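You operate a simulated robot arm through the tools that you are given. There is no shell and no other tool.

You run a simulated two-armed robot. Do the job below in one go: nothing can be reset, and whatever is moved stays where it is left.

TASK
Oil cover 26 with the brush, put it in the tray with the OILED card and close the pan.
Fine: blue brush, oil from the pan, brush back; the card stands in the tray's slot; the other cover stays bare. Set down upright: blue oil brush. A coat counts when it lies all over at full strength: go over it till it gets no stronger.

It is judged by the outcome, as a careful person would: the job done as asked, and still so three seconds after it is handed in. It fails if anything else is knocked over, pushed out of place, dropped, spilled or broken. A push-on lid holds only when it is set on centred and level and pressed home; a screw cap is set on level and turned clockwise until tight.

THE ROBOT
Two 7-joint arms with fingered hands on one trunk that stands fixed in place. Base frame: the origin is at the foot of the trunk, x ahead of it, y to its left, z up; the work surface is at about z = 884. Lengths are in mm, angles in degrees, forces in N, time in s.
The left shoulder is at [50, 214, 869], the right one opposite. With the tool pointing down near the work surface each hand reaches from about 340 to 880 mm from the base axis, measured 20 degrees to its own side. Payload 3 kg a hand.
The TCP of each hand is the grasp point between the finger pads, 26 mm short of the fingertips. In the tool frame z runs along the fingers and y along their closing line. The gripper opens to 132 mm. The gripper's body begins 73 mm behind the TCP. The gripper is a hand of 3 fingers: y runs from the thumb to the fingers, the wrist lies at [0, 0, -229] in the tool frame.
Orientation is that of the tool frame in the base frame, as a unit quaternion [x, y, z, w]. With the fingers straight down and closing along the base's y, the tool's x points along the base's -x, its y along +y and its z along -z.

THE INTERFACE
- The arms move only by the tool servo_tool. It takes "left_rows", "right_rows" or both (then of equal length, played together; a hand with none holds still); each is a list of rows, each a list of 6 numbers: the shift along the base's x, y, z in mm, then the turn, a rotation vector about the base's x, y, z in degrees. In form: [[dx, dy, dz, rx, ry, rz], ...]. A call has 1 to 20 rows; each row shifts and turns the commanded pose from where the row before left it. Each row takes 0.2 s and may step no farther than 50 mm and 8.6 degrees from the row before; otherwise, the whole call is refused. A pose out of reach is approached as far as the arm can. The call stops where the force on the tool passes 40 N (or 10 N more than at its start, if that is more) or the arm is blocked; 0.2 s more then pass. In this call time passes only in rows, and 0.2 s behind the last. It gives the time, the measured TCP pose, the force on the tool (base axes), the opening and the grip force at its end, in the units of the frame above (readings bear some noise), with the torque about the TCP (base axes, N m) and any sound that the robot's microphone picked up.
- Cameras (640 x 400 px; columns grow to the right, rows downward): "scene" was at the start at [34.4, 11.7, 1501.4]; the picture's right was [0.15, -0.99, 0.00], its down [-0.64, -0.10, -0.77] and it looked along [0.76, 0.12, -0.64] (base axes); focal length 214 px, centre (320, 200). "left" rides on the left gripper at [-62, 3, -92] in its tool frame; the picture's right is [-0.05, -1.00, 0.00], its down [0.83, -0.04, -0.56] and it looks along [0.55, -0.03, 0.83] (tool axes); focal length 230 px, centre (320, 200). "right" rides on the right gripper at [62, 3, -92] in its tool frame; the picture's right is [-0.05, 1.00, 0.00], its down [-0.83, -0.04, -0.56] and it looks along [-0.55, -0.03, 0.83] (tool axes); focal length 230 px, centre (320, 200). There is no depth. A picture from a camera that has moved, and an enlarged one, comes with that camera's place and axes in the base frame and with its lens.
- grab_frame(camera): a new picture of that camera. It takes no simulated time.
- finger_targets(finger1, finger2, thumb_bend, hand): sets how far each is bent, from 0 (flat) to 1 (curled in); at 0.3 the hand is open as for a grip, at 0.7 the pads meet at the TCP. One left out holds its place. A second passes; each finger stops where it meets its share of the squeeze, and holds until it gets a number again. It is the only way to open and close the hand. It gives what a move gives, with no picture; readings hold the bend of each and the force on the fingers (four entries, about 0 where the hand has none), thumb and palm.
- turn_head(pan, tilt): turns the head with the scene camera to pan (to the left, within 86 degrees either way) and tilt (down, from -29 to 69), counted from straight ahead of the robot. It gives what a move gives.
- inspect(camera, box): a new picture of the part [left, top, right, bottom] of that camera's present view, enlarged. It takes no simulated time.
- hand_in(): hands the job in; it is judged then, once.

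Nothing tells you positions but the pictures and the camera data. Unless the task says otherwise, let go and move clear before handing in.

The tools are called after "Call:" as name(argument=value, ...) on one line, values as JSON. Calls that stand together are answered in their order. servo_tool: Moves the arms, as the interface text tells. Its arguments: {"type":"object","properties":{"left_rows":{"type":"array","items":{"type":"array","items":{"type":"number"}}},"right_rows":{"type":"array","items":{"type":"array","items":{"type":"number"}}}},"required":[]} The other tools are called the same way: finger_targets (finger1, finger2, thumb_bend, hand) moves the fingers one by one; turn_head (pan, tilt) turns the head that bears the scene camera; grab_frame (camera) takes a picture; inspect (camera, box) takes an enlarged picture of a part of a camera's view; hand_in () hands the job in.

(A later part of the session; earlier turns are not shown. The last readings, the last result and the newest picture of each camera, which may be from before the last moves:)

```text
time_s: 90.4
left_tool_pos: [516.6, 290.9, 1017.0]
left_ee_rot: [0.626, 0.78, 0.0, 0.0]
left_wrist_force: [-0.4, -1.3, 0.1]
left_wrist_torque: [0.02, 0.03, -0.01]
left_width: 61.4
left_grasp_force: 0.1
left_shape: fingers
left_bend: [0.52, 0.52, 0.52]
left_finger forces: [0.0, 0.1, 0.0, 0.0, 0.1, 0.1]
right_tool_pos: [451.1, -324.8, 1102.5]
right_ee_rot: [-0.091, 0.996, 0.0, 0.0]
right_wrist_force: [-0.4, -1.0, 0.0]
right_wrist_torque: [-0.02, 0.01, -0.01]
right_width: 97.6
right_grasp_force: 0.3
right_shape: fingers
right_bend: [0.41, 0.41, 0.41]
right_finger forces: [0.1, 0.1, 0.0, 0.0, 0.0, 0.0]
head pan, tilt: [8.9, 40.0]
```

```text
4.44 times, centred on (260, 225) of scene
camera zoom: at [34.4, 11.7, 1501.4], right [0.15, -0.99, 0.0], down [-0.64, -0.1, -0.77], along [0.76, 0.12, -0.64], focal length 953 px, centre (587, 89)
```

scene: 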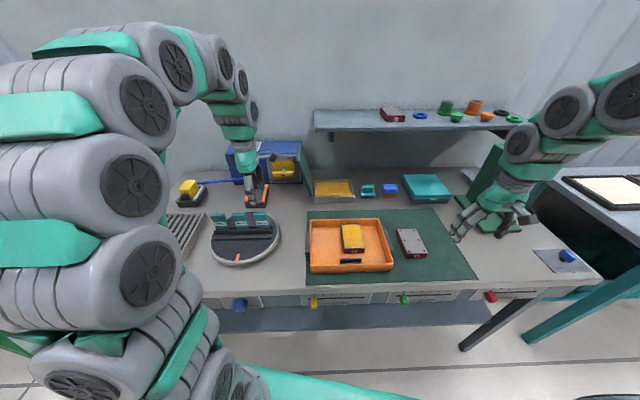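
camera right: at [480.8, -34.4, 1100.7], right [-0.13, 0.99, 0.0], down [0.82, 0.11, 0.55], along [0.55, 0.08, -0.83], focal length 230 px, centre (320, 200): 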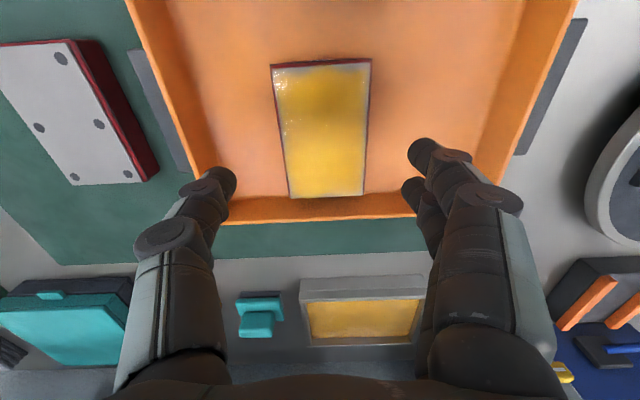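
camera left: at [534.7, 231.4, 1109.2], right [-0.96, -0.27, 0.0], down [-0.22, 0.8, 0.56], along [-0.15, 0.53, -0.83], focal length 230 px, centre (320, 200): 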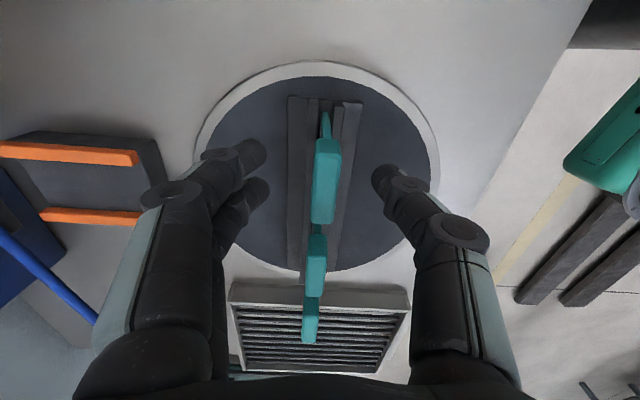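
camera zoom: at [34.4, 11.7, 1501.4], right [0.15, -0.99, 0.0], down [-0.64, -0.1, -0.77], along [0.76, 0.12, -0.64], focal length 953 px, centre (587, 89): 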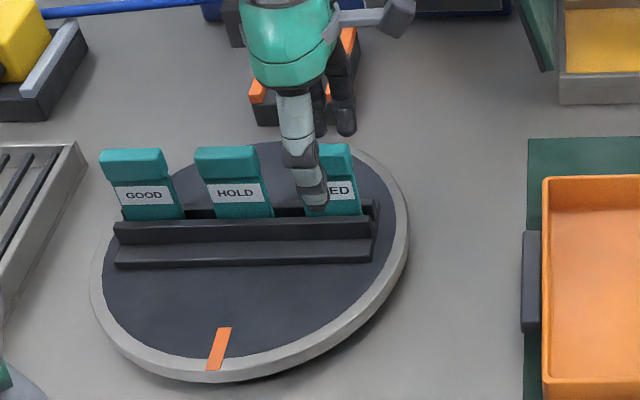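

Call:
servo_tool(left_rows=[[-1.5, -0.3, -12, 0, 0, 0], [0, 0, -12, 0, 0, 0]])

Call:
inspect(camera="left", box=[210, 80, 430, 260])

Call:
inspect(camera="scene", box=[245, 195, 300, 240])

```text
time_s: 91.0
left_tool_pos: [516.4, 290.5, 993.9]
left_ee_rot: [0.625, 0.781, 0.001, 0.001]
left_wrist_force: [0.4, 0.1, -0.8]
left_wrist_torque: [0.0, -0.01, -0.01]
left_width: 61.6
left_grasp_force: 0.1
left_shape: fingers
left_bend: [0.52, 0.52, 0.52]
left_finger forces: [0.0, 0.0, 0.0, 0.0, 0.1, 0.0]
right_tool_pos: [450.4, -324.0, 1103.2]
right_ee_rot: [-0.093, 0.996, 0.001, 0.001]
right_wrist_force: [0.3, -0.6, -0.2]
right_wrist_torque: [-0.01, -0.03, 0.01]
right_width: 97.4
right_grasp_force: 0.0
right_shape: fingers
right_bend: [0.41, 0.41, 0.41]
right_finger forces: [0.0, 0.0, 0.0, 0.0, 0.0, 0.1]
head pan, tilt: [8.9, 40.0]
```

```text
2.22 times, centred on (320, 170) of left
camera zoom: at [533.4, 230.5, 1085.6], right [-0.96, -0.27, 0.0], down [-0.22, 0.8, 0.56], along [-0.15, 0.54, -0.83], focal length 511 px, centre (320, 267)
```

zoom: 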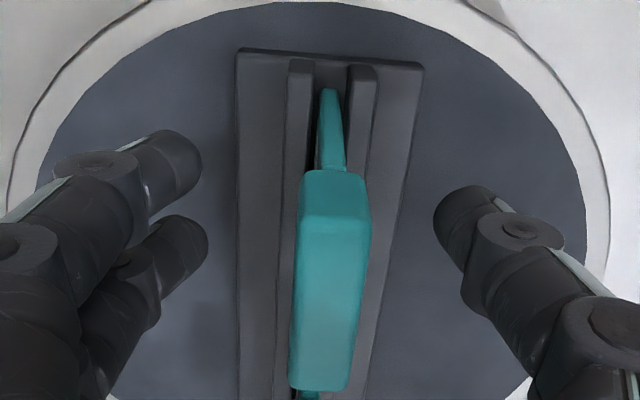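

```text
8.89 times, centred on (272, 218) of scene
camera zoom: at [34.4, 11.7, 1501.4], right [0.15, -0.99, 0.0], down [-0.64, -0.1, -0.77], along [0.76, 0.12, -0.64], focal length 1906 px, centre (742, 44)
```

zoom: 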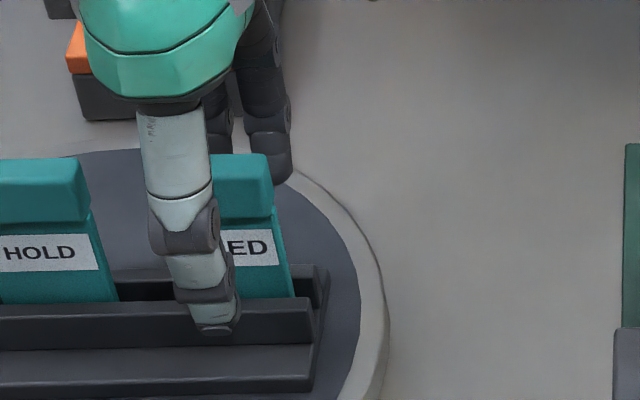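

The block is about 2 mm nearer the robot and 4 mm further left than the hand centre. I'll adjust and close.

Call:
servo_tool(left_rows=[[-2.6, 3.5, -1, 0, 0, 0]])

Call:
finger_targets(hand="left", finger1=0.8, finger2=0.8, thumb_bend=0.8)

Call:
inspect(camera="left", box=[210, 80, 430, 260])

Call:
inspect(camera="scene", box=[205, 180, 315, 270])

```text
time_s: 91.4
left_tool_pos: [512.0, 293.1, 991.5]
left_ee_rot: [0.625, 0.78, 0.0, 0.0]
left_wrist_force: [0.6, -0.8, 0.0]
left_wrist_torque: [0.01, -0.02, -0.04]
left_width: 61.4
left_grasp_force: 0.1
left_shape: fingers
left_bend: [0.52, 0.52, 0.52]
left_finger forces: [0.0, 0.0, 0.0, 0.1, 0.0, 0.0]
right_tool_pos: [450.6, -324.4, 1103.0]
right_ee_rot: [-0.092, 0.996, 0.001, 0.001]
right_wrist_force: [0.3, -0.4, 0.5]
right_wrist_torque: [0.0, -0.03, 0.03]
right_width: 97.6
right_grasp_force: 0.0
right_shape: fingers
right_bend: [0.41, 0.41, 0.41]
right_finger forces: [0.2, 0.0, 0.1, 0.0, 0.0, 0.0]
head pan, tilt: [8.9, 40.0]
```

```text
time_s: 92.4
left_tool_pos: [511.7, 294.5, 993.0]
left_ee_rot: [0.625, 0.781, 0.0, 0.0]
left_wrist_force: [-0.2, 0.5, -0.2]
left_wrist_torque: [-0.01, 0.01, -0.01]
left_width: 6.0
left_grasp_force: 17.2
left_shape: fingers
left_bend: [0.73, 0.73, 0.72]
left_finger forces: [8.6, 8.5, 0.0, 0.0, 17.1, 0.1]
right_tool_pos: [450.8, -324.2, 1103.1]
right_ee_rot: [-0.093, 0.996, 0.001, -0.001]
right_wrist_force: [-0.1, 0.0, 0.5]
right_wrist_torque: [0.0, 0.02, 0.02]
right_width: 97.5
right_grasp_force: 0.1
right_shape: fingers
right_bend: [0.41, 0.41, 0.41]
right_finger forces: [0.0, 0.1, 0.0, 0.1, 0.0, 0.1]
head pan, tilt: [8.9, 40.0]
```

```text
2.22 times, centred on (320, 170) of left
camera zoom: at [529.6, 235.1, 1084.4], right [-0.96, -0.27, 0.0], down [-0.22, 0.8, 0.56], along [-0.15, 0.53, -0.83], focal length 511 px, centre (320, 267)
```

zoom: 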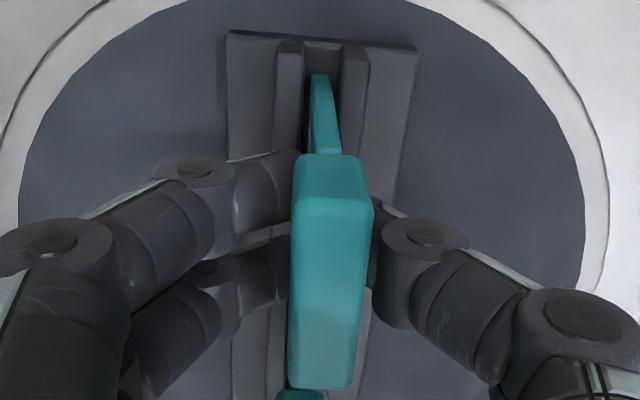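

```text
4.44 times, centred on (260, 225) of scene
camera zoom: at [34.4, 11.7, 1501.4], right [0.15, -0.99, 0.0], down [-0.64, -0.1, -0.77], along [0.76, 0.12, -0.64], focal length 953 px, centre (587, 89)
```

zoom: 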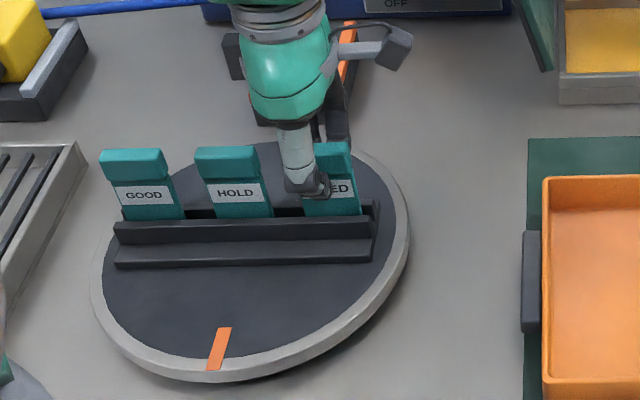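

The fingers are clamped on the thin card plate just under its block (6 mm, 17 N). I'll lift it straight up.

Call:
servo_tool(left_rows=[[0, 0, 8, 0, 0, 0], [0, 0, 10, 0, 0, 0], [0, 0, 15, 0, 0, 0]])

Call:
inspect(camera="left", box=[210, 80, 430, 260])

Call:
inspect(camera="scene", box=[205, 180, 315, 270])

```text
time_s: 93.2
left_tool_pos: [511.9, 292.7, 1023.8]
left_ee_rot: [0.625, 0.78, 0.0, 0.0]
left_wrist_force: [-0.1, 0.4, 0.3]
left_wrist_torque: [0.03, 0.04, 0.0]
left_width: 5.7
left_grasp_force: 17.2
left_shape: fingers
left_bend: [0.73, 0.73, 0.72]
left_finger forces: [8.5, 8.6, 0.0, 0.0, 17.1, 0.0]
right_tool_pos: [449.6, -325.3, 1102.1]
right_ee_rot: [-0.092, 0.996, 0.001, 0.0]
right_wrist_force: [-0.9, 0.3, 0.1]
right_wrist_torque: [0.01, 0.01, -0.02]
right_width: 97.7
right_grasp_force: 0.1
right_shape: fingers
right_bend: [0.41, 0.41, 0.41]
right_finger forces: [0.0, 0.0, 0.1, 0.0, 0.0, 0.1]
head pan, tilt: [8.9, 40.0]
```

```text
2.22 times, centred on (320, 170) of left
camera zoom: at [529.8, 234.3, 1116.6], right [-0.96, -0.27, 0.0], down [-0.22, 0.8, 0.56], along [-0.15, 0.53, -0.83], focal length 511 px, centre (320, 267)
```

zoom: 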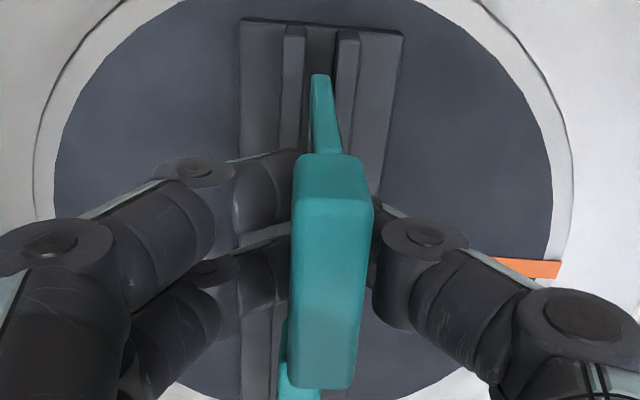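

```text
4.44 times, centred on (260, 225) of scene
camera zoom: at [34.3, 11.7, 1501.4], right [0.15, -0.99, 0.0], down [-0.64, -0.1, -0.77], along [0.76, 0.12, -0.64], focal length 953 px, centre (587, 89)
```

zoom: 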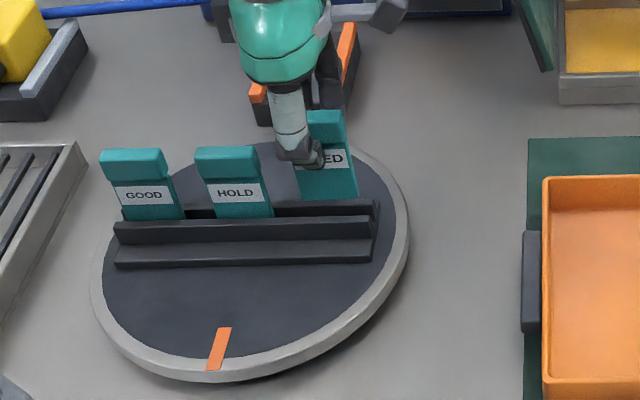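

The card rises cleanly and the others stay put. I'll continue up and check its full length.

Call:
servo_tool(left_rows=[[0, 0, 25, 0, 0, 0], [0, 0, 30, 0, 0, 0]])

Call:
inspect(camera="scene", box=[225, 175, 315, 245])

Call:
inspect(camera="left", box=[210, 80, 430, 260])

Call:
grab_frame(camera="right")

```text
time_s: 93.8
left_tool_pos: [513.8, 294.5, 1081.6]
left_ee_rot: [0.625, 0.781, 0.002, 0.0]
left_wrist_force: [0.6, -0.9, 0.4]
left_wrist_torque: [-0.02, -0.02, 0.03]
left_width: 5.5
left_grasp_force: 17.2
left_shape: fingers
left_bend: [0.73, 0.73, 0.72]
left_finger forces: [8.4, 8.5, 0.0, 0.0, 17.0, 0.0]
right_tool_pos: [451.3, -323.7, 1102.4]
right_ee_rot: [-0.092, 0.996, 0.0, 0.0]
right_wrist_force: [-0.5, 0.0, 0.2]
right_wrist_torque: [-0.02, -0.01, 0.0]
right_width: 97.9
right_grasp_force: 0.1
right_shape: fingers
right_bend: [0.41, 0.41, 0.41]
right_finger forces: [0.0, 0.0, 0.1, 0.0, 0.0, 0.1]
head pan, tilt: [8.9, 40.0]
```

```text
5.71 times, centred on (270, 210) of scene
camera zoom: at [34.4, 11.7, 1501.4], right [0.15, -0.99, 0.0], down [-0.64, -0.1, -0.77], along [0.76, 0.12, -0.64], focal length 1226 px, centre (606, 143)
```

zoom: 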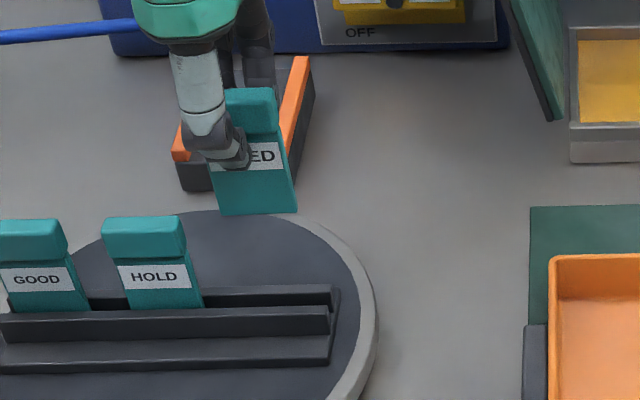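

```text
2.22 times, centred on (320, 170) of left
camera zoom: at [531.4, 235.0, 1173.9], right [-0.96, -0.27, 0.0], down [-0.22, 0.8, 0.56], along [-0.15, 0.53, -0.83], focal length 511 px, centre (320, 267)
```

zoom: 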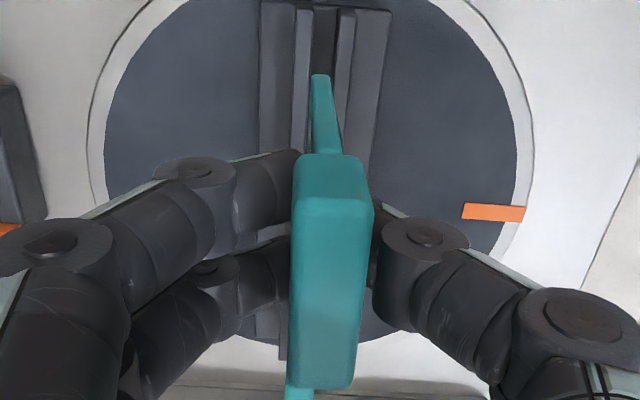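

```text
taken
camera right: at [389.3, -332.3, 1195.2], right [-0.13, 0.99, 0.0], down [0.82, 0.11, 0.55], along [0.55, 0.08, -0.83], focal length 230 px, centre (320, 200)
```

right: 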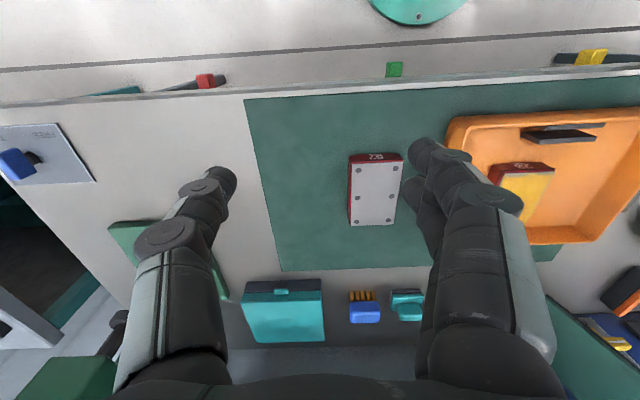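

The card hangs plumb, with its bottom about 70 mm below the TCP. I'll carry it over the tray to hover above the slot.

Call:
servo_tool(left_rows=[[-8.9, -40.3, 0, 0, 0, 0], [-8.9, -40.3, 0, 0, 0, 0], [-8.9, -40.3, 0, 0, 0, 0], [-8.9, -40.3, 0, 0, 0, 0], [-8.9, -40.3, 0, 0, 0, 0], [-8.9, -40.3, -5, 0, 0, 0], [-8.9, -40.3, -5, 0, 0, 0], [-8.9, -40.3, -10, 0, 0, 0]])

Call:
grab_frame(camera="left")

Call:
grab_frame(camera="scene")

Call:
grab_frame(camera="right")

```text
time_s: 95.6
left_tool_pos: [440.5, -31.0, 1061.2]
left_ee_rot: [0.625, 0.78, 0.0, 0.0]
left_wrist_force: [-0.3, 0.4, 0.2]
left_wrist_torque: [0.0, 0.01, 0.0]
left_width: 5.6
left_grasp_force: 16.8
left_shape: fingers
left_bend: [0.73, 0.73, 0.72]
left_finger forces: [8.4, 8.4, 0.1, 0.0, 16.9, 0.0]
right_tool_pos: [451.1, -324.2, 1102.7]
right_ee_rot: [-0.093, 0.996, 0.0, 0.001]
right_wrist_force: [-0.8, 0.3, 0.6]
right_wrist_torque: [0.0, 0.02, 0.03]
right_width: 97.8
right_grasp_force: 0.0
right_shape: fingers
right_bend: [0.41, 0.41, 0.41]
right_finger forces: [0.2, 0.1, 0.0, 0.0, 0.0, 0.0]
head pan, tilt: [8.9, 40.0]
```

```text
taken
camera left: at [457.6, -90.3, 1153.8], right [-0.96, -0.27, 0.0], down [-0.22, 0.8, 0.56], along [-0.15, 0.53, -0.83], focal length 230 px, centre (320, 200)
```

left: 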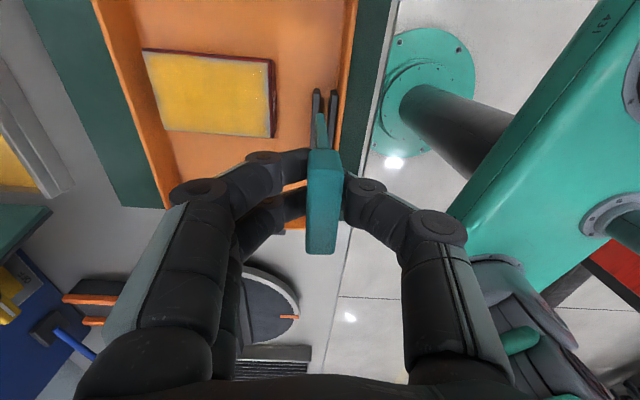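

```text
taken
```

scene: 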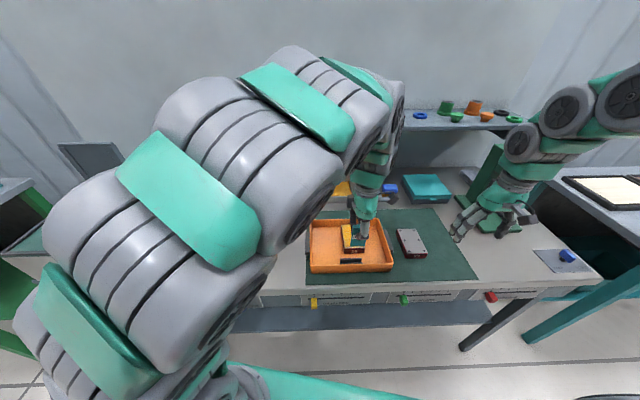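

```text
taken
camera right: at [389.4, -332.3, 1195.2], right [-0.13, 0.99, 0.0], down [0.82, 0.11, 0.55], along [0.55, 0.08, -0.83], focal length 230 px, centre (320, 200)
```

right: 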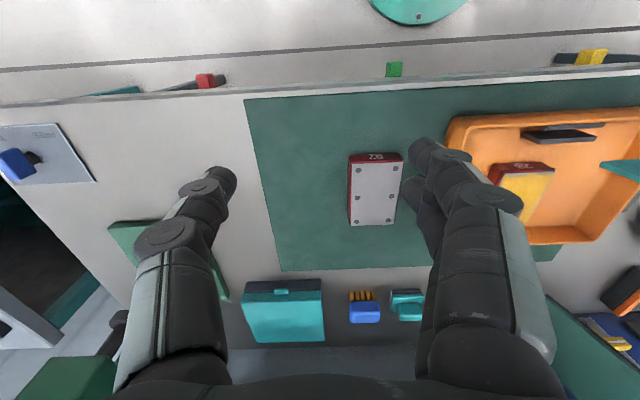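

Call:
inspect(camera="left", box=[270, 70, 380, 160])

Call:
inspect(camera="scene", box=[320, 220, 390, 275])

Call:
inspect(camera="right", box=[500, 100, 640, 200])

```text
4.44 times, centred on (325, 115) of left
camera zoom: at [457.6, -90.3, 1153.8], right [-0.96, -0.27, 0.0], down [-0.22, 0.8, 0.56], along [-0.15, 0.53, -0.83], focal length 1022 px, centre (298, 578)
```

zoom: 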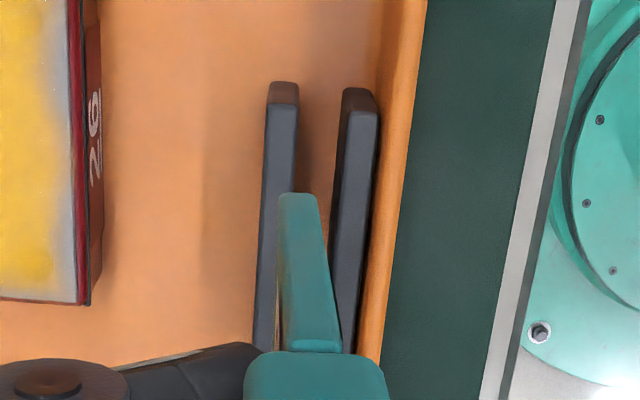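

```text
7.27 times, centred on (355, 248) of scene
camera zoom: at [34.4, 11.6, 1501.4], right [0.15, -0.99, 0.0], down [-0.64, -0.1, -0.77], along [0.76, 0.12, -0.64], focal length 1560 px, centre (66, -146)
```

zoom: 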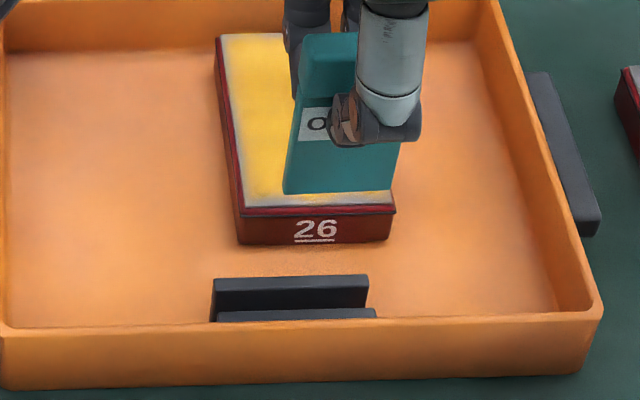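

```text
4.00 times, centred on (570, 150) of right
camera zoom: at [389.4, -332.3, 1195.2], right [-0.13, 0.99, 0.0], down [0.82, 0.11, 0.55], along [0.55, 0.08, -0.83], focal length 920 px, centre (-680, 400)
```

zoom: 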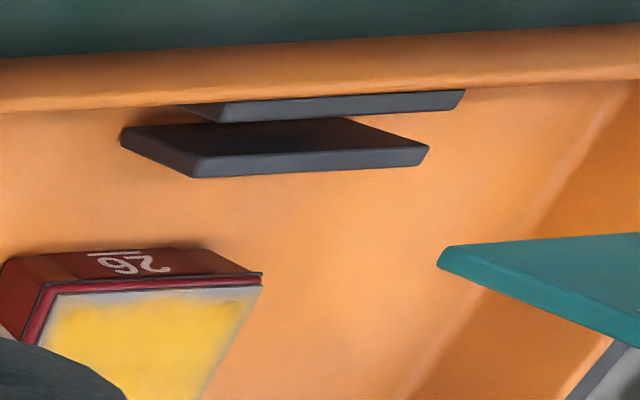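

The slot between the two bars is about 8–9 mm wide, with bar tops near z 921, centred near (437, −23) at yaw about 10.8°. I'll correct the position by about −4.6 mm along u, turn −1.8°, and descend to just above the bars.

Call:
servo_tool(left_rows=[[-3, 3.5, -15, 0, 0, -0.9], [-3, 3.5, -15, 0, 0, -0.9], [0, 0, -15, 0, 0, 0], [0, 0, -8, 0, 0, 0]])

Call:
grab_frame(camera="left")

Call:
inspect(camera="left", box=[270, 50, 380, 140])

Call:
inspect(camera="scene", box=[320, 220, 390, 275])

Call:
inspect(camera="right", box=[500, 100, 640, 200])

```text
time_s: 96.6
left_tool_pos: [432.9, -22.5, 1007.7]
left_ee_rot: [0.637, 0.771, -0.001, 0.0]
left_wrist_force: [0.7, 0.7, 0.5]
left_wrist_torque: [0.03, 0.0, 0.0]
left_width: 5.8
left_grasp_force: 16.8
left_shape: fingers
left_bend: [0.73, 0.73, 0.72]
left_finger forces: [8.4, 8.4, 0.0, 0.1, 16.9, 0.0]
right_tool_pos: [450.9, -324.5, 1102.6]
right_ee_rot: [-0.093, 0.996, 0.001, 0.0]
right_wrist_force: [0.6, -0.1, 0.1]
right_wrist_torque: [0.0, -0.04, 0.01]
right_width: 97.9
right_grasp_force: 0.1
right_shape: fingers
right_bend: [0.41, 0.41, 0.41]
right_finger forces: [0.1, 0.0, 0.0, 0.0, 0.0, 0.1]
head pan, tilt: [8.9, 40.0]
```

```text
taken
camera left: at [449.6, -82.4, 1099.3], right [-0.97, -0.24, 0.0], down [-0.2, 0.81, 0.56], along [-0.13, 0.54, -0.83], focal length 230 px, centre (320, 200)
```

left: 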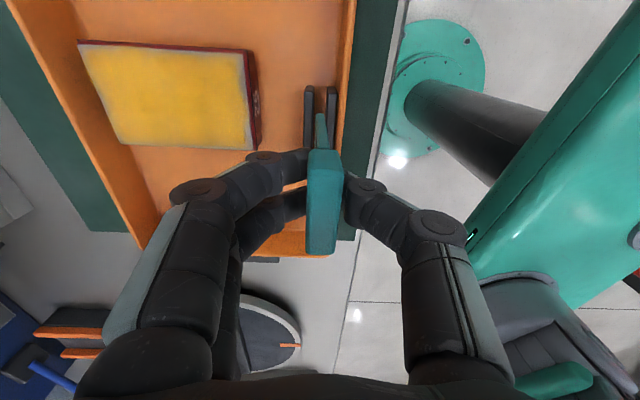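

```text
4.44 times, centred on (325, 95) of left
camera zoom: at [449.6, -82.4, 1099.3], right [-0.97, -0.24, 0.0], down [-0.2, 0.81, 0.56], along [-0.13, 0.54, -0.83], focal length 1022 px, centre (298, 667)
```

zoom: 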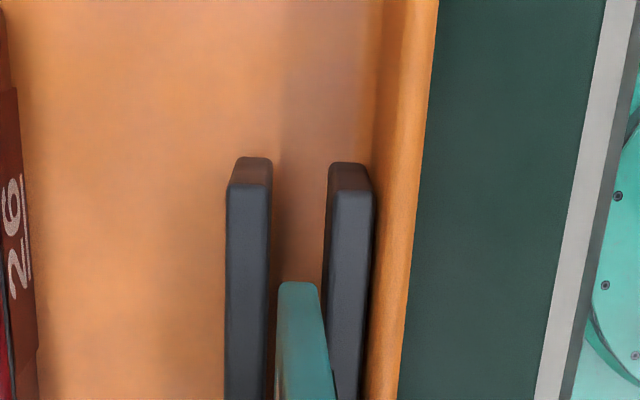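

```text
7.27 times, centred on (355, 248) of scene
camera zoom: at [34.4, 11.7, 1501.4], right [0.15, -0.99, 0.0], down [-0.64, -0.1, -0.77], along [0.76, 0.12, -0.64], focal length 1560 px, centre (66, -146)
```

zoom: 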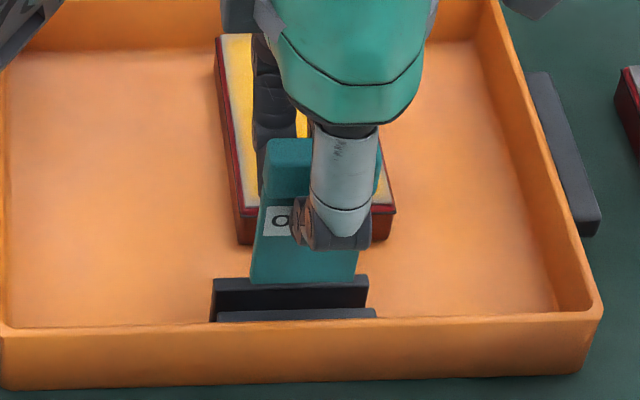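

```text
4.00 times, centred on (570, 150) of right
camera zoom: at [389.3, -332.3, 1195.2], right [-0.13, 0.99, 0.0], down [0.82, 0.11, 0.55], along [0.55, 0.08, -0.83], focal length 920 px, centre (-680, 400)
```

zoom: 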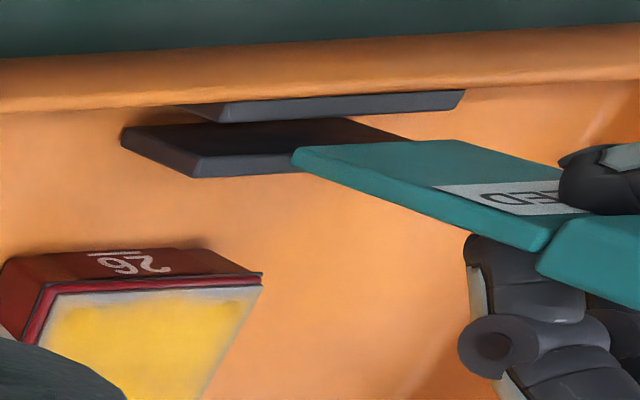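

The card edge is lined up with the slot to well under a millimetre and parallel to it. I'll descend into the slot carefully.

Call:
servo_tool(left_rows=[[0, 0, -8, 0, 0, 0], [0, 0, -6, 0, 0, 0]])

Call:
inspect(camera="left", box=[270, 50, 380, 140])

Call:
inspect(camera="scene", box=[320, 220, 390, 275])

Call:
inspect(camera="right", box=[500, 100, 640, 200])

```text
time_s: 97.2
left_tool_pos: [433.5, -22.9, 991.8]
left_ee_rot: [0.638, 0.77, 0.001, -0.001]
left_wrist_force: [0.3, 0.5, -0.5]
left_wrist_torque: [0.01, -0.01, 0.0]
left_width: 5.7
left_grasp_force: 17.3
left_shape: fingers
left_bend: [0.73, 0.73, 0.72]
left_finger forces: [8.4, 8.5, 0.1, 0.0, 16.8, 0.1]
right_tool_pos: [451.3, -326.4, 1102.3]
right_ee_rot: [-0.092, 0.996, 0.001, 0.0]
right_wrist_force: [-0.4, 0.4, -0.2]
right_wrist_torque: [0.02, 0.01, 0.01]
right_width: 97.8
right_grasp_force: 0.1
right_shape: fingers
right_bend: [0.41, 0.41, 0.41]
right_finger forces: [0.1, 0.0, 0.0, 0.0, 0.0, 0.1]
head pan, tilt: [8.9, 40.0]
```

```text
4.44 times, centred on (325, 95) of left
camera zoom: at [448.9, -82.6, 1085.2], right [-0.97, -0.24, 0.0], down [-0.2, 0.81, 0.56], along [-0.13, 0.54, -0.83], focal length 1022 px, centre (298, 667)
```

zoom: 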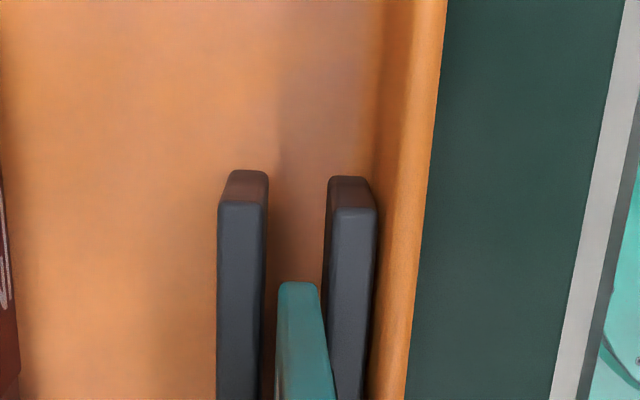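

```text
7.27 times, centred on (355, 248) of scene
camera zoom: at [34.4, 11.7, 1501.4], right [0.15, -0.99, 0.0], down [-0.64, -0.1, -0.77], along [0.76, 0.12, -0.64], focal length 1560 px, centre (66, -146)
```

zoom: 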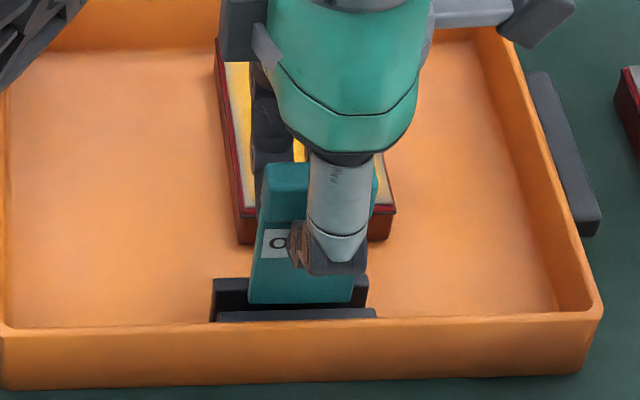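

```text
4.00 times, centred on (570, 150) of right
camera zoom: at [389.3, -332.3, 1195.2], right [-0.13, 0.99, 0.0], down [0.82, 0.11, 0.55], along [0.55, 0.08, -0.83], focal length 920 px, centre (-680, 400)
```

zoom: 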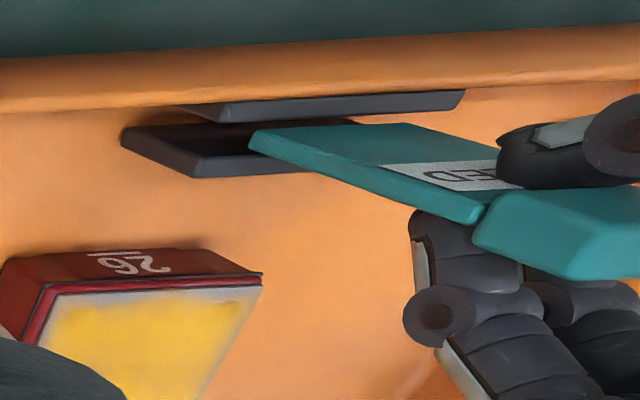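

The card is centred in the slot mouth, so I'll continue down.

Call:
servo_tool(left_rows=[[0.4, 0, -6, 0, 0, 0], [0, 0, -5, 0, 0, 0], [0, 0, -4, 0, 0, 0]])

Call:
inspect(camera="left", box=[270, 50, 380, 140])

Call:
inspect(camera="scene", box=[320, 220, 390, 275])

```text
time_s: 98.0
left_tool_pos: [434.3, -20.7, 979.1]
left_ee_rot: [0.638, 0.77, 0.001, 0.0]
left_wrist_force: [0.5, 0.1, 0.3]
left_wrist_torque: [-0.04, -0.03, -0.01]
left_width: 5.8
left_grasp_force: 17.3
left_shape: fingers
left_bend: [0.73, 0.73, 0.72]
left_finger forces: [8.6, 8.5, 0.0, 0.0, 16.9, 0.0]
right_tool_pos: [450.4, -324.3, 1101.8]
right_ee_rot: [-0.092, 0.996, 0.001, 0.0]
right_wrist_force: [-0.8, -0.5, 0.1]
right_wrist_torque: [0.02, -0.04, 0.02]
right_width: 97.8
right_grasp_force: 0.0
right_shape: fingers
right_bend: [0.41, 0.41, 0.41]
right_finger forces: [0.1, 0.1, 0.1, 0.0, 0.0, 0.0]
head pan, tilt: [8.9, 40.0]
```

```text
4.44 times, centred on (325, 95) of left
camera zoom: at [449.4, -81.8, 1071.8], right [-0.97, -0.24, 0.0], down [-0.2, 0.81, 0.56], along [-0.13, 0.54, -0.83], focal length 1022 px, centre (298, 667)
```

zoom: 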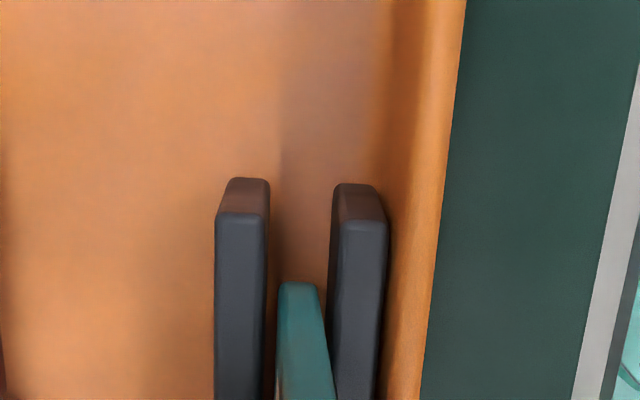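

```text
7.27 times, centred on (355, 248) of scene
camera zoom: at [34.4, 11.7, 1501.4], right [0.15, -0.99, 0.0], down [-0.64, -0.1, -0.77], along [0.76, 0.12, -0.64], focal length 1560 px, centre (66, -146)
```

zoom: 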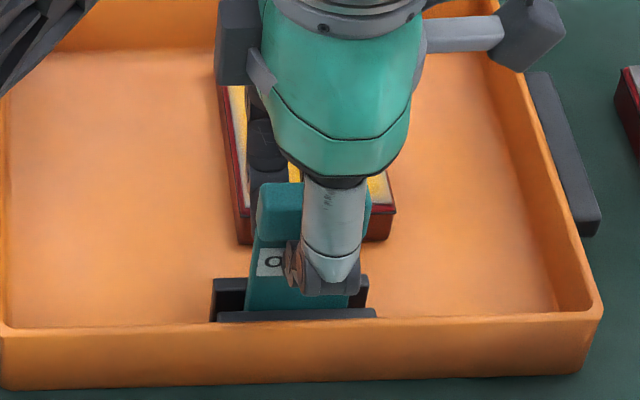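

The card is entering the slot, so I'll go on until it bottoms.

Call:
servo_tool(left_rows=[[0, 0, -5, 0, 0, 0], [0, 0, -5, 0, 0, 0], [0, 0, -3, 0, 0, 0]])

Call:
inspect(camera="left", box=[270, 50, 380, 140])

Call:
inspect(camera="scene", box=[320, 220, 390, 275])

```text
time_s: 98.8
left_tool_pos: [432.7, -22.6, 967.7]
left_ee_rot: [0.637, 0.771, 0.001, 0.001]
left_wrist_force: [-0.1, 0.4, 0.0]
left_wrist_torque: [0.0, 0.02, 0.0]
left_width: 5.7
left_grasp_force: 16.7
left_shape: fingers
left_bend: [0.73, 0.73, 0.72]
left_finger forces: [8.5, 8.5, 0.1, 0.0, 17.0, 0.1]
right_tool_pos: [450.4, -324.5, 1102.8]
right_ee_rot: [-0.093, 0.996, 0.0, 0.0]
right_wrist_force: [-0.7, -1.0, 0.2]
right_wrist_torque: [0.01, 0.02, 0.0]
right_width: 97.7
right_grasp_force: 0.0
right_shape: fingers
right_bend: [0.41, 0.41, 0.41]
right_finger forces: [0.0, 0.1, 0.0, 0.0, 0.0, 0.0]
head pan, tilt: [8.9, 40.0]
```

```text
4.44 times, centred on (325, 95) of left
camera zoom: at [448.8, -81.5, 1059.3], right [-0.97, -0.24, 0.0], down [-0.2, 0.81, 0.55], along [-0.13, 0.54, -0.83], focal length 1022 px, centre (298, 667)
```

zoom: 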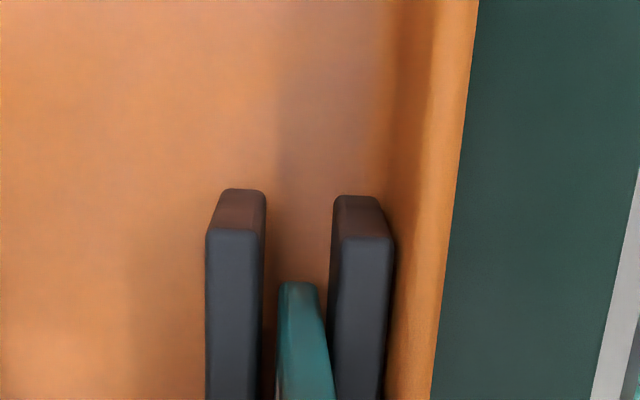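

```text
7.27 times, centred on (355, 248) of scene
camera zoom: at [34.4, 11.7, 1501.4], right [0.15, -0.99, 0.0], down [-0.64, -0.1, -0.77], along [0.76, 0.12, -0.64], focal length 1560 px, centre (66, -146)
```

zoom: 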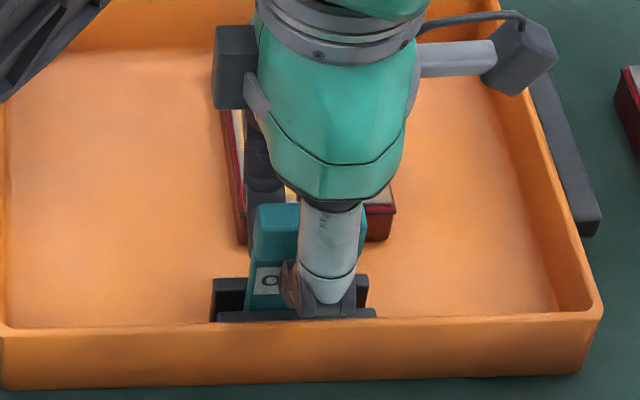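

Call:
servo_tool(left_rows=[[0, 0, -3, 0, 0, 0], [0, 0, -3, 0, 0, 0], [0, 0, -2, 0, 0, 0]])

Call:
inspect(camera="left", box=[270, 50, 380, 140])

```text
time_s: 99.6
left_tool_pos: [432.9, -22.3, 958.9]
left_ee_rot: [0.637, 0.771, 0.0, -0.001]
left_wrist_force: [0.6, 0.8, 1.7]
left_wrist_torque: [0.0, 0.01, 0.01]
left_width: 5.6
left_grasp_force: 17.5
left_shape: fingers
left_bend: [0.73, 0.73, 0.72]
left_finger forces: [8.8, 8.8, 0.0, 0.1, 17.5, 0.0]
right_tool_pos: [450.0, -324.4, 1103.2]
right_ee_rot: [-0.092, 0.996, 0.0, -0.001]
right_wrist_force: [0.0, -0.5, -0.5]
right_wrist_torque: [0.03, 0.03, 0.01]
right_width: 97.9
right_grasp_force: 0.1
right_shape: fingers
right_bend: [0.41, 0.41, 0.41]
right_finger forces: [0.1, 0.0, 0.1, 0.0, 0.0, 0.0]
head pan, tilt: [8.9, 40.0]
```

```text
4.44 times, centred on (325, 95) of left
camera zoom: at [449.5, -81.3, 1050.8], right [-0.97, -0.24, 0.0], down [-0.2, 0.81, 0.56], along [-0.13, 0.54, -0.83], focal length 1022 px, centre (298, 667)
```

zoom: 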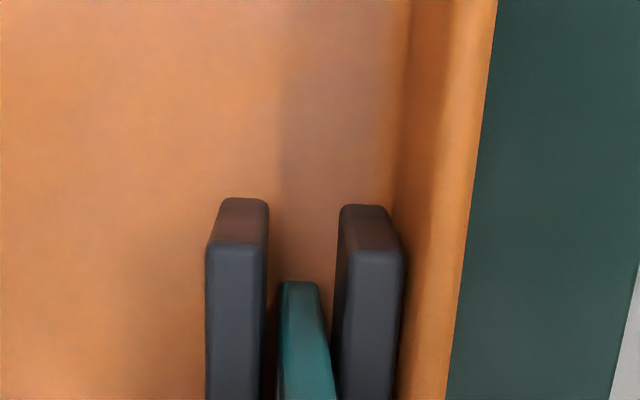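

Call:
servo_tool(left_rows=[[0, 0, -1.5, 0, 0, 0]])

```text
time_s: 100.0
left_tool_pos: [434.7, -22.3, 957.2]
left_ee_rot: [0.637, 0.771, 0.0, 0.0]
left_wrist_force: [-0.2, 1.1, 8.5]
left_wrist_torque: [0.01, 0.04, -0.01]
left_width: 5.4
left_grasp_force: 18.6
left_shape: fingers
left_bend: [0.73, 0.73, 0.72]
left_finger forces: [9.7, 9.6, 0.0, 0.0, 19.1, 0.0]
right_tool_pos: [450.1, -324.4, 1102.4]
right_ee_rot: [-0.093, 0.996, 0.0, 0.0]
right_wrist_force: [0.0, -0.2, 0.2]
right_wrist_torque: [-0.01, 0.01, 0.01]
right_width: 97.9
right_grasp_force: 0.1
right_shape: fingers
right_bend: [0.41, 0.41, 0.41]
right_finger forces: [0.0, 0.1, 0.0, 0.0, 0.1, 0.0]
head pan, tilt: [8.9, 40.0]
```

The card has bottomed in the slot. I'll open the left hand and rise.

Call:
finger_targets(hand="left", finger1=0.55, finger2=0.55, thumb_bend=0.55)

Call:
inspect(camera="left", box=[210, 80, 430, 260])

```text
time_s: 101.0
left_tool_pos: [433.5, -20.9, 958.3]
left_ee_rot: [0.637, 0.77, 0.0, 0.0]
left_wrist_force: [4.1, 3.0, 31.8]
left_wrist_torque: [-0.05, 0.36, -0.04]
left_width: 33.2
left_grasp_force: 16.8
left_shape: fingers
left_bend: [0.55, 0.55, 0.63]
left_finger forces: [0.0, 0.0, 0.1, 0.0, 31.9, 0.0]
right_tool_pos: [452.1, -324.2, 1102.8]
right_ee_rot: [-0.094, 0.996, 0.001, 0.0]
right_wrist_force: [0.9, -0.1, -0.6]
right_wrist_torque: [0.0, 0.01, 0.0]
right_width: 97.7
right_grasp_force: 0.1
right_shape: fingers
right_bend: [0.41, 0.41, 0.41]
right_finger forces: [0.0, 0.1, 0.0, 0.0, 0.1, 0.0]
head pan, tilt: [8.9, 40.0]
```

```text
2.22 times, centred on (320, 170) of left
camera zoom: at [450.1, -81.4, 1050.2], right [-0.97, -0.24, 0.0], down [-0.2, 0.81, 0.55], along [-0.13, 0.54, -0.83], focal length 511 px, centre (320, 267)
```

zoom: 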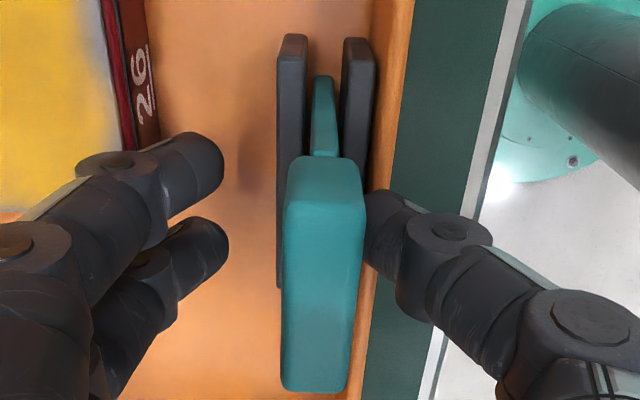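

The thumb is pressing on the tray's front wall as it opens. I'll raise a few mm to relieve it.

Call:
servo_tool(left_rows=[[0, 0, 2.5, 0, 0, 0], [0, 0, 2, 0, 0, 0]])

Call:
inspect(camera="left", box=[210, 80, 430, 260])

Call:
inspect(camera="scene", box=[300, 210, 400, 280])

```text
time_s: 101.6
left_tool_pos: [433.4, -21.2, 960.9]
left_ee_rot: [0.638, 0.77, 0.0, 0.0]
left_wrist_force: [-0.1, 0.1, -0.6]
left_wrist_torque: [0.02, 0.01, -0.02]
left_width: 50.6
left_grasp_force: 0.1
left_shape: fingers
left_bend: [0.55, 0.55, 0.55]
left_finger forces: [0.1, 0.0, 0.0, 0.0, 0.1, 0.1]
right_tool_pos: [450.3, -324.1, 1103.2]
right_ee_rot: [-0.094, 0.996, 0.001, 0.0]
right_wrist_force: [-0.6, -0.2, -0.5]
right_wrist_torque: [-0.05, -0.01, -0.01]
right_width: 97.8
right_grasp_force: 0.0
right_shape: fingers
right_bend: [0.41, 0.41, 0.41]
right_finger forces: [0.1, 0.1, 0.0, 0.0, 0.0, 0.1]
head pan, tilt: [8.9, 40.0]
```

```text
2.22 times, centred on (320, 170) of left
camera zoom: at [449.7, -81.1, 1053.0], right [-0.97, -0.24, 0.0], down [-0.2, 0.81, 0.56], along [-0.13, 0.54, -0.83], focal length 511 px, centre (320, 267)
```

zoom: 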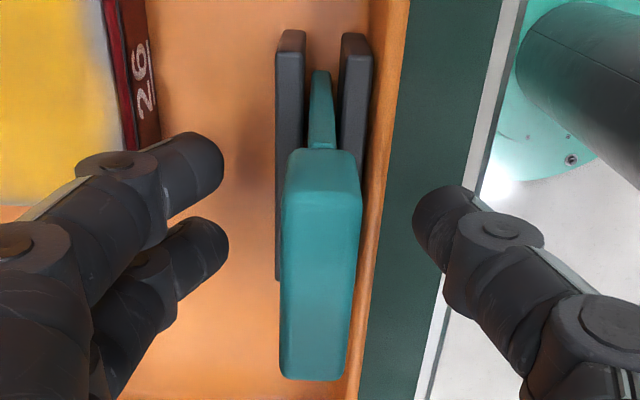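

```text
5.71 times, centred on (350, 245) of scene
camera zoom: at [34.4, 11.7, 1501.4], right [0.15, -0.99, 0.0], down [-0.64, -0.1, -0.77], along [0.76, 0.12, -0.64], focal length 1226 px, centre (149, -57)
```

zoom: 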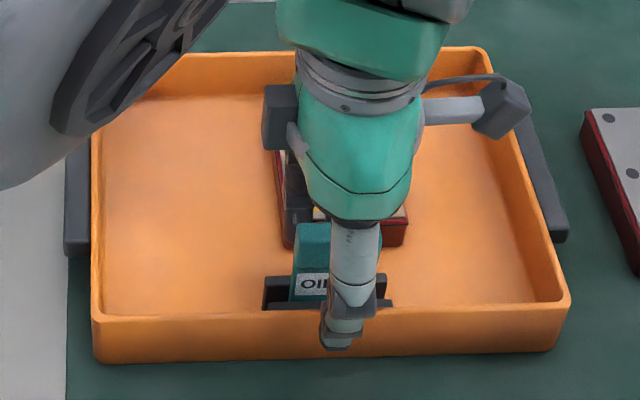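

The card stands free in the slot. I'll rise straight up and look.

Call:
servo_tool(left_rows=[[0, 0, 10, 0, 0, 0], [0, 0, 25, 0, 0, 0], [0, 0, 35, 0, 0, 0], [0, 0, 40, 0, 0, 0], [10, 40, 20, 0, 0, 0], [10, 45, 10, 0, 0, 0], [10, 45, 0, 0, 0, 0]])

Call:
grab_frame(camera="left")

Call:
inspect(camera="scene", box=[300, 200, 430, 285])

Call:
inspect(camera="right", box=[500, 80, 640, 200])

```text
time_s: 103.2
left_tool_pos: [464.1, 107.3, 1101.3]
left_ee_rot: [0.637, 0.771, 0.001, 0.0]
left_wrist_force: [-0.4, 0.0, -0.9]
left_wrist_torque: [-0.06, 0.02, 0.03]
left_width: 50.7
left_grasp_force: 0.0
left_shape: fingers
left_bend: [0.55, 0.55, 0.55]
left_finger forces: [0.1, 0.0, 0.0, 0.1, 0.1, 0.1]
right_tool_pos: [450.9, -324.2, 1103.5]
right_ee_rot: [-0.093, 0.996, 0.001, 0.0]
right_wrist_force: [-0.9, 0.7, 0.2]
right_wrist_torque: [0.0, -0.03, -0.04]
right_width: 97.8
right_grasp_force: 0.2
right_shape: fingers
right_bend: [0.41, 0.41, 0.41]
right_finger forces: [0.0, 0.0, 0.0, 0.0, 0.1, 0.0]
head pan, tilt: [8.9, 40.0]
```

```text
taken
camera left: at [479.5, 48.8, 1192.9], right [-0.97, -0.24, 0.0], down [-0.2, 0.81, 0.55], along [-0.13, 0.54, -0.83], focal length 230 px, centre (320, 200)
```

left: 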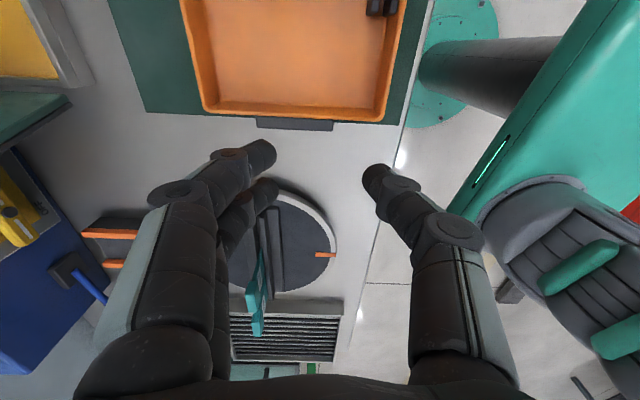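

```text
4.71 times, centred on (365, 242) of scene
camera zoom: at [34.4, 11.7, 1501.4], right [0.15, -0.99, 0.0], down [-0.64, -0.1, -0.77], along [0.76, 0.12, -0.64], focal length 1009 px, centre (108, 0)
```

zoom: 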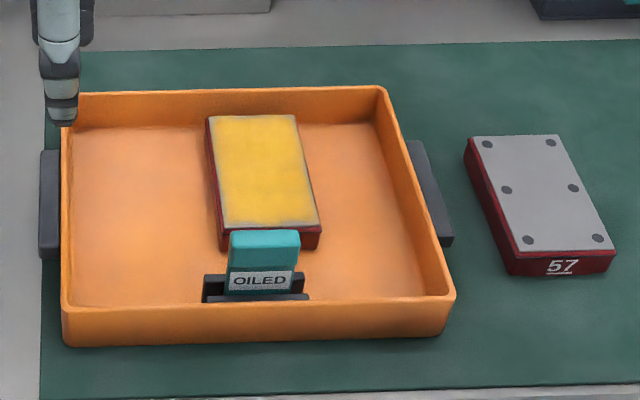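

```text
3.33 times, centred on (570, 140) of right
camera zoom: at [389.3, -332.3, 1195.2], right [-0.13, 0.99, 0.0], down [0.82, 0.11, 0.55], along [0.55, 0.08, -0.83], focal length 767 px, centre (-513, 400)
```

zoom: 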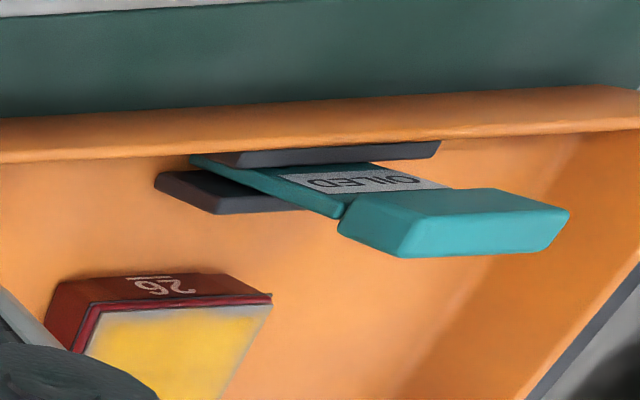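

The OILED card stands in the slot beside cover 26. Next is closing the pan, so I'll look closely at its open lid.

Call:
inspect(camera="scene", box=[275, 140, 375, 210])

Call:
inspect(camera="left", box=[0, 0, 120, 160])

Call:
grab_frame(camera="scene")

```text
5.71 times, centred on (325, 175) of scene
camera zoom: at [34.4, 11.7, 1501.4], right [0.15, -0.99, 0.0], down [-0.64, -0.1, -0.77], along [0.76, 0.12, -0.64], focal length 1226 px, centre (291, 343)
```

zoom: 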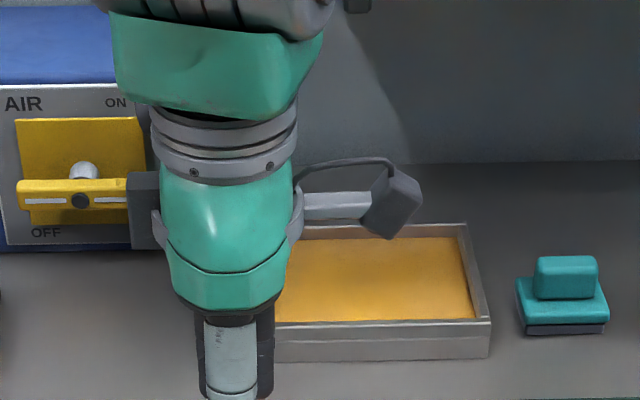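

```text
2.50 times, centred on (60, 80) of left
camera zoom: at [479.5, 48.8, 1192.9], right [-0.97, -0.24, 0.0], down [-0.2, 0.81, 0.55], along [-0.13, 0.54, -0.83], focal length 575 px, centre (970, 500)
```

zoom: 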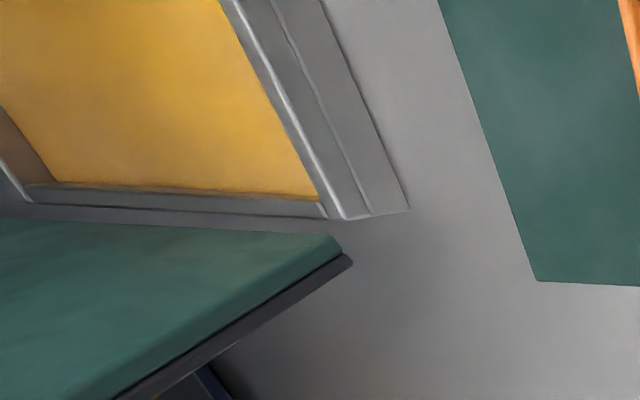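

```text
taken
```

scene: 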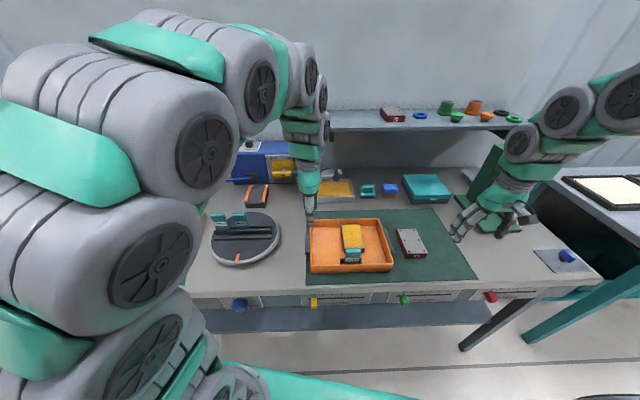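

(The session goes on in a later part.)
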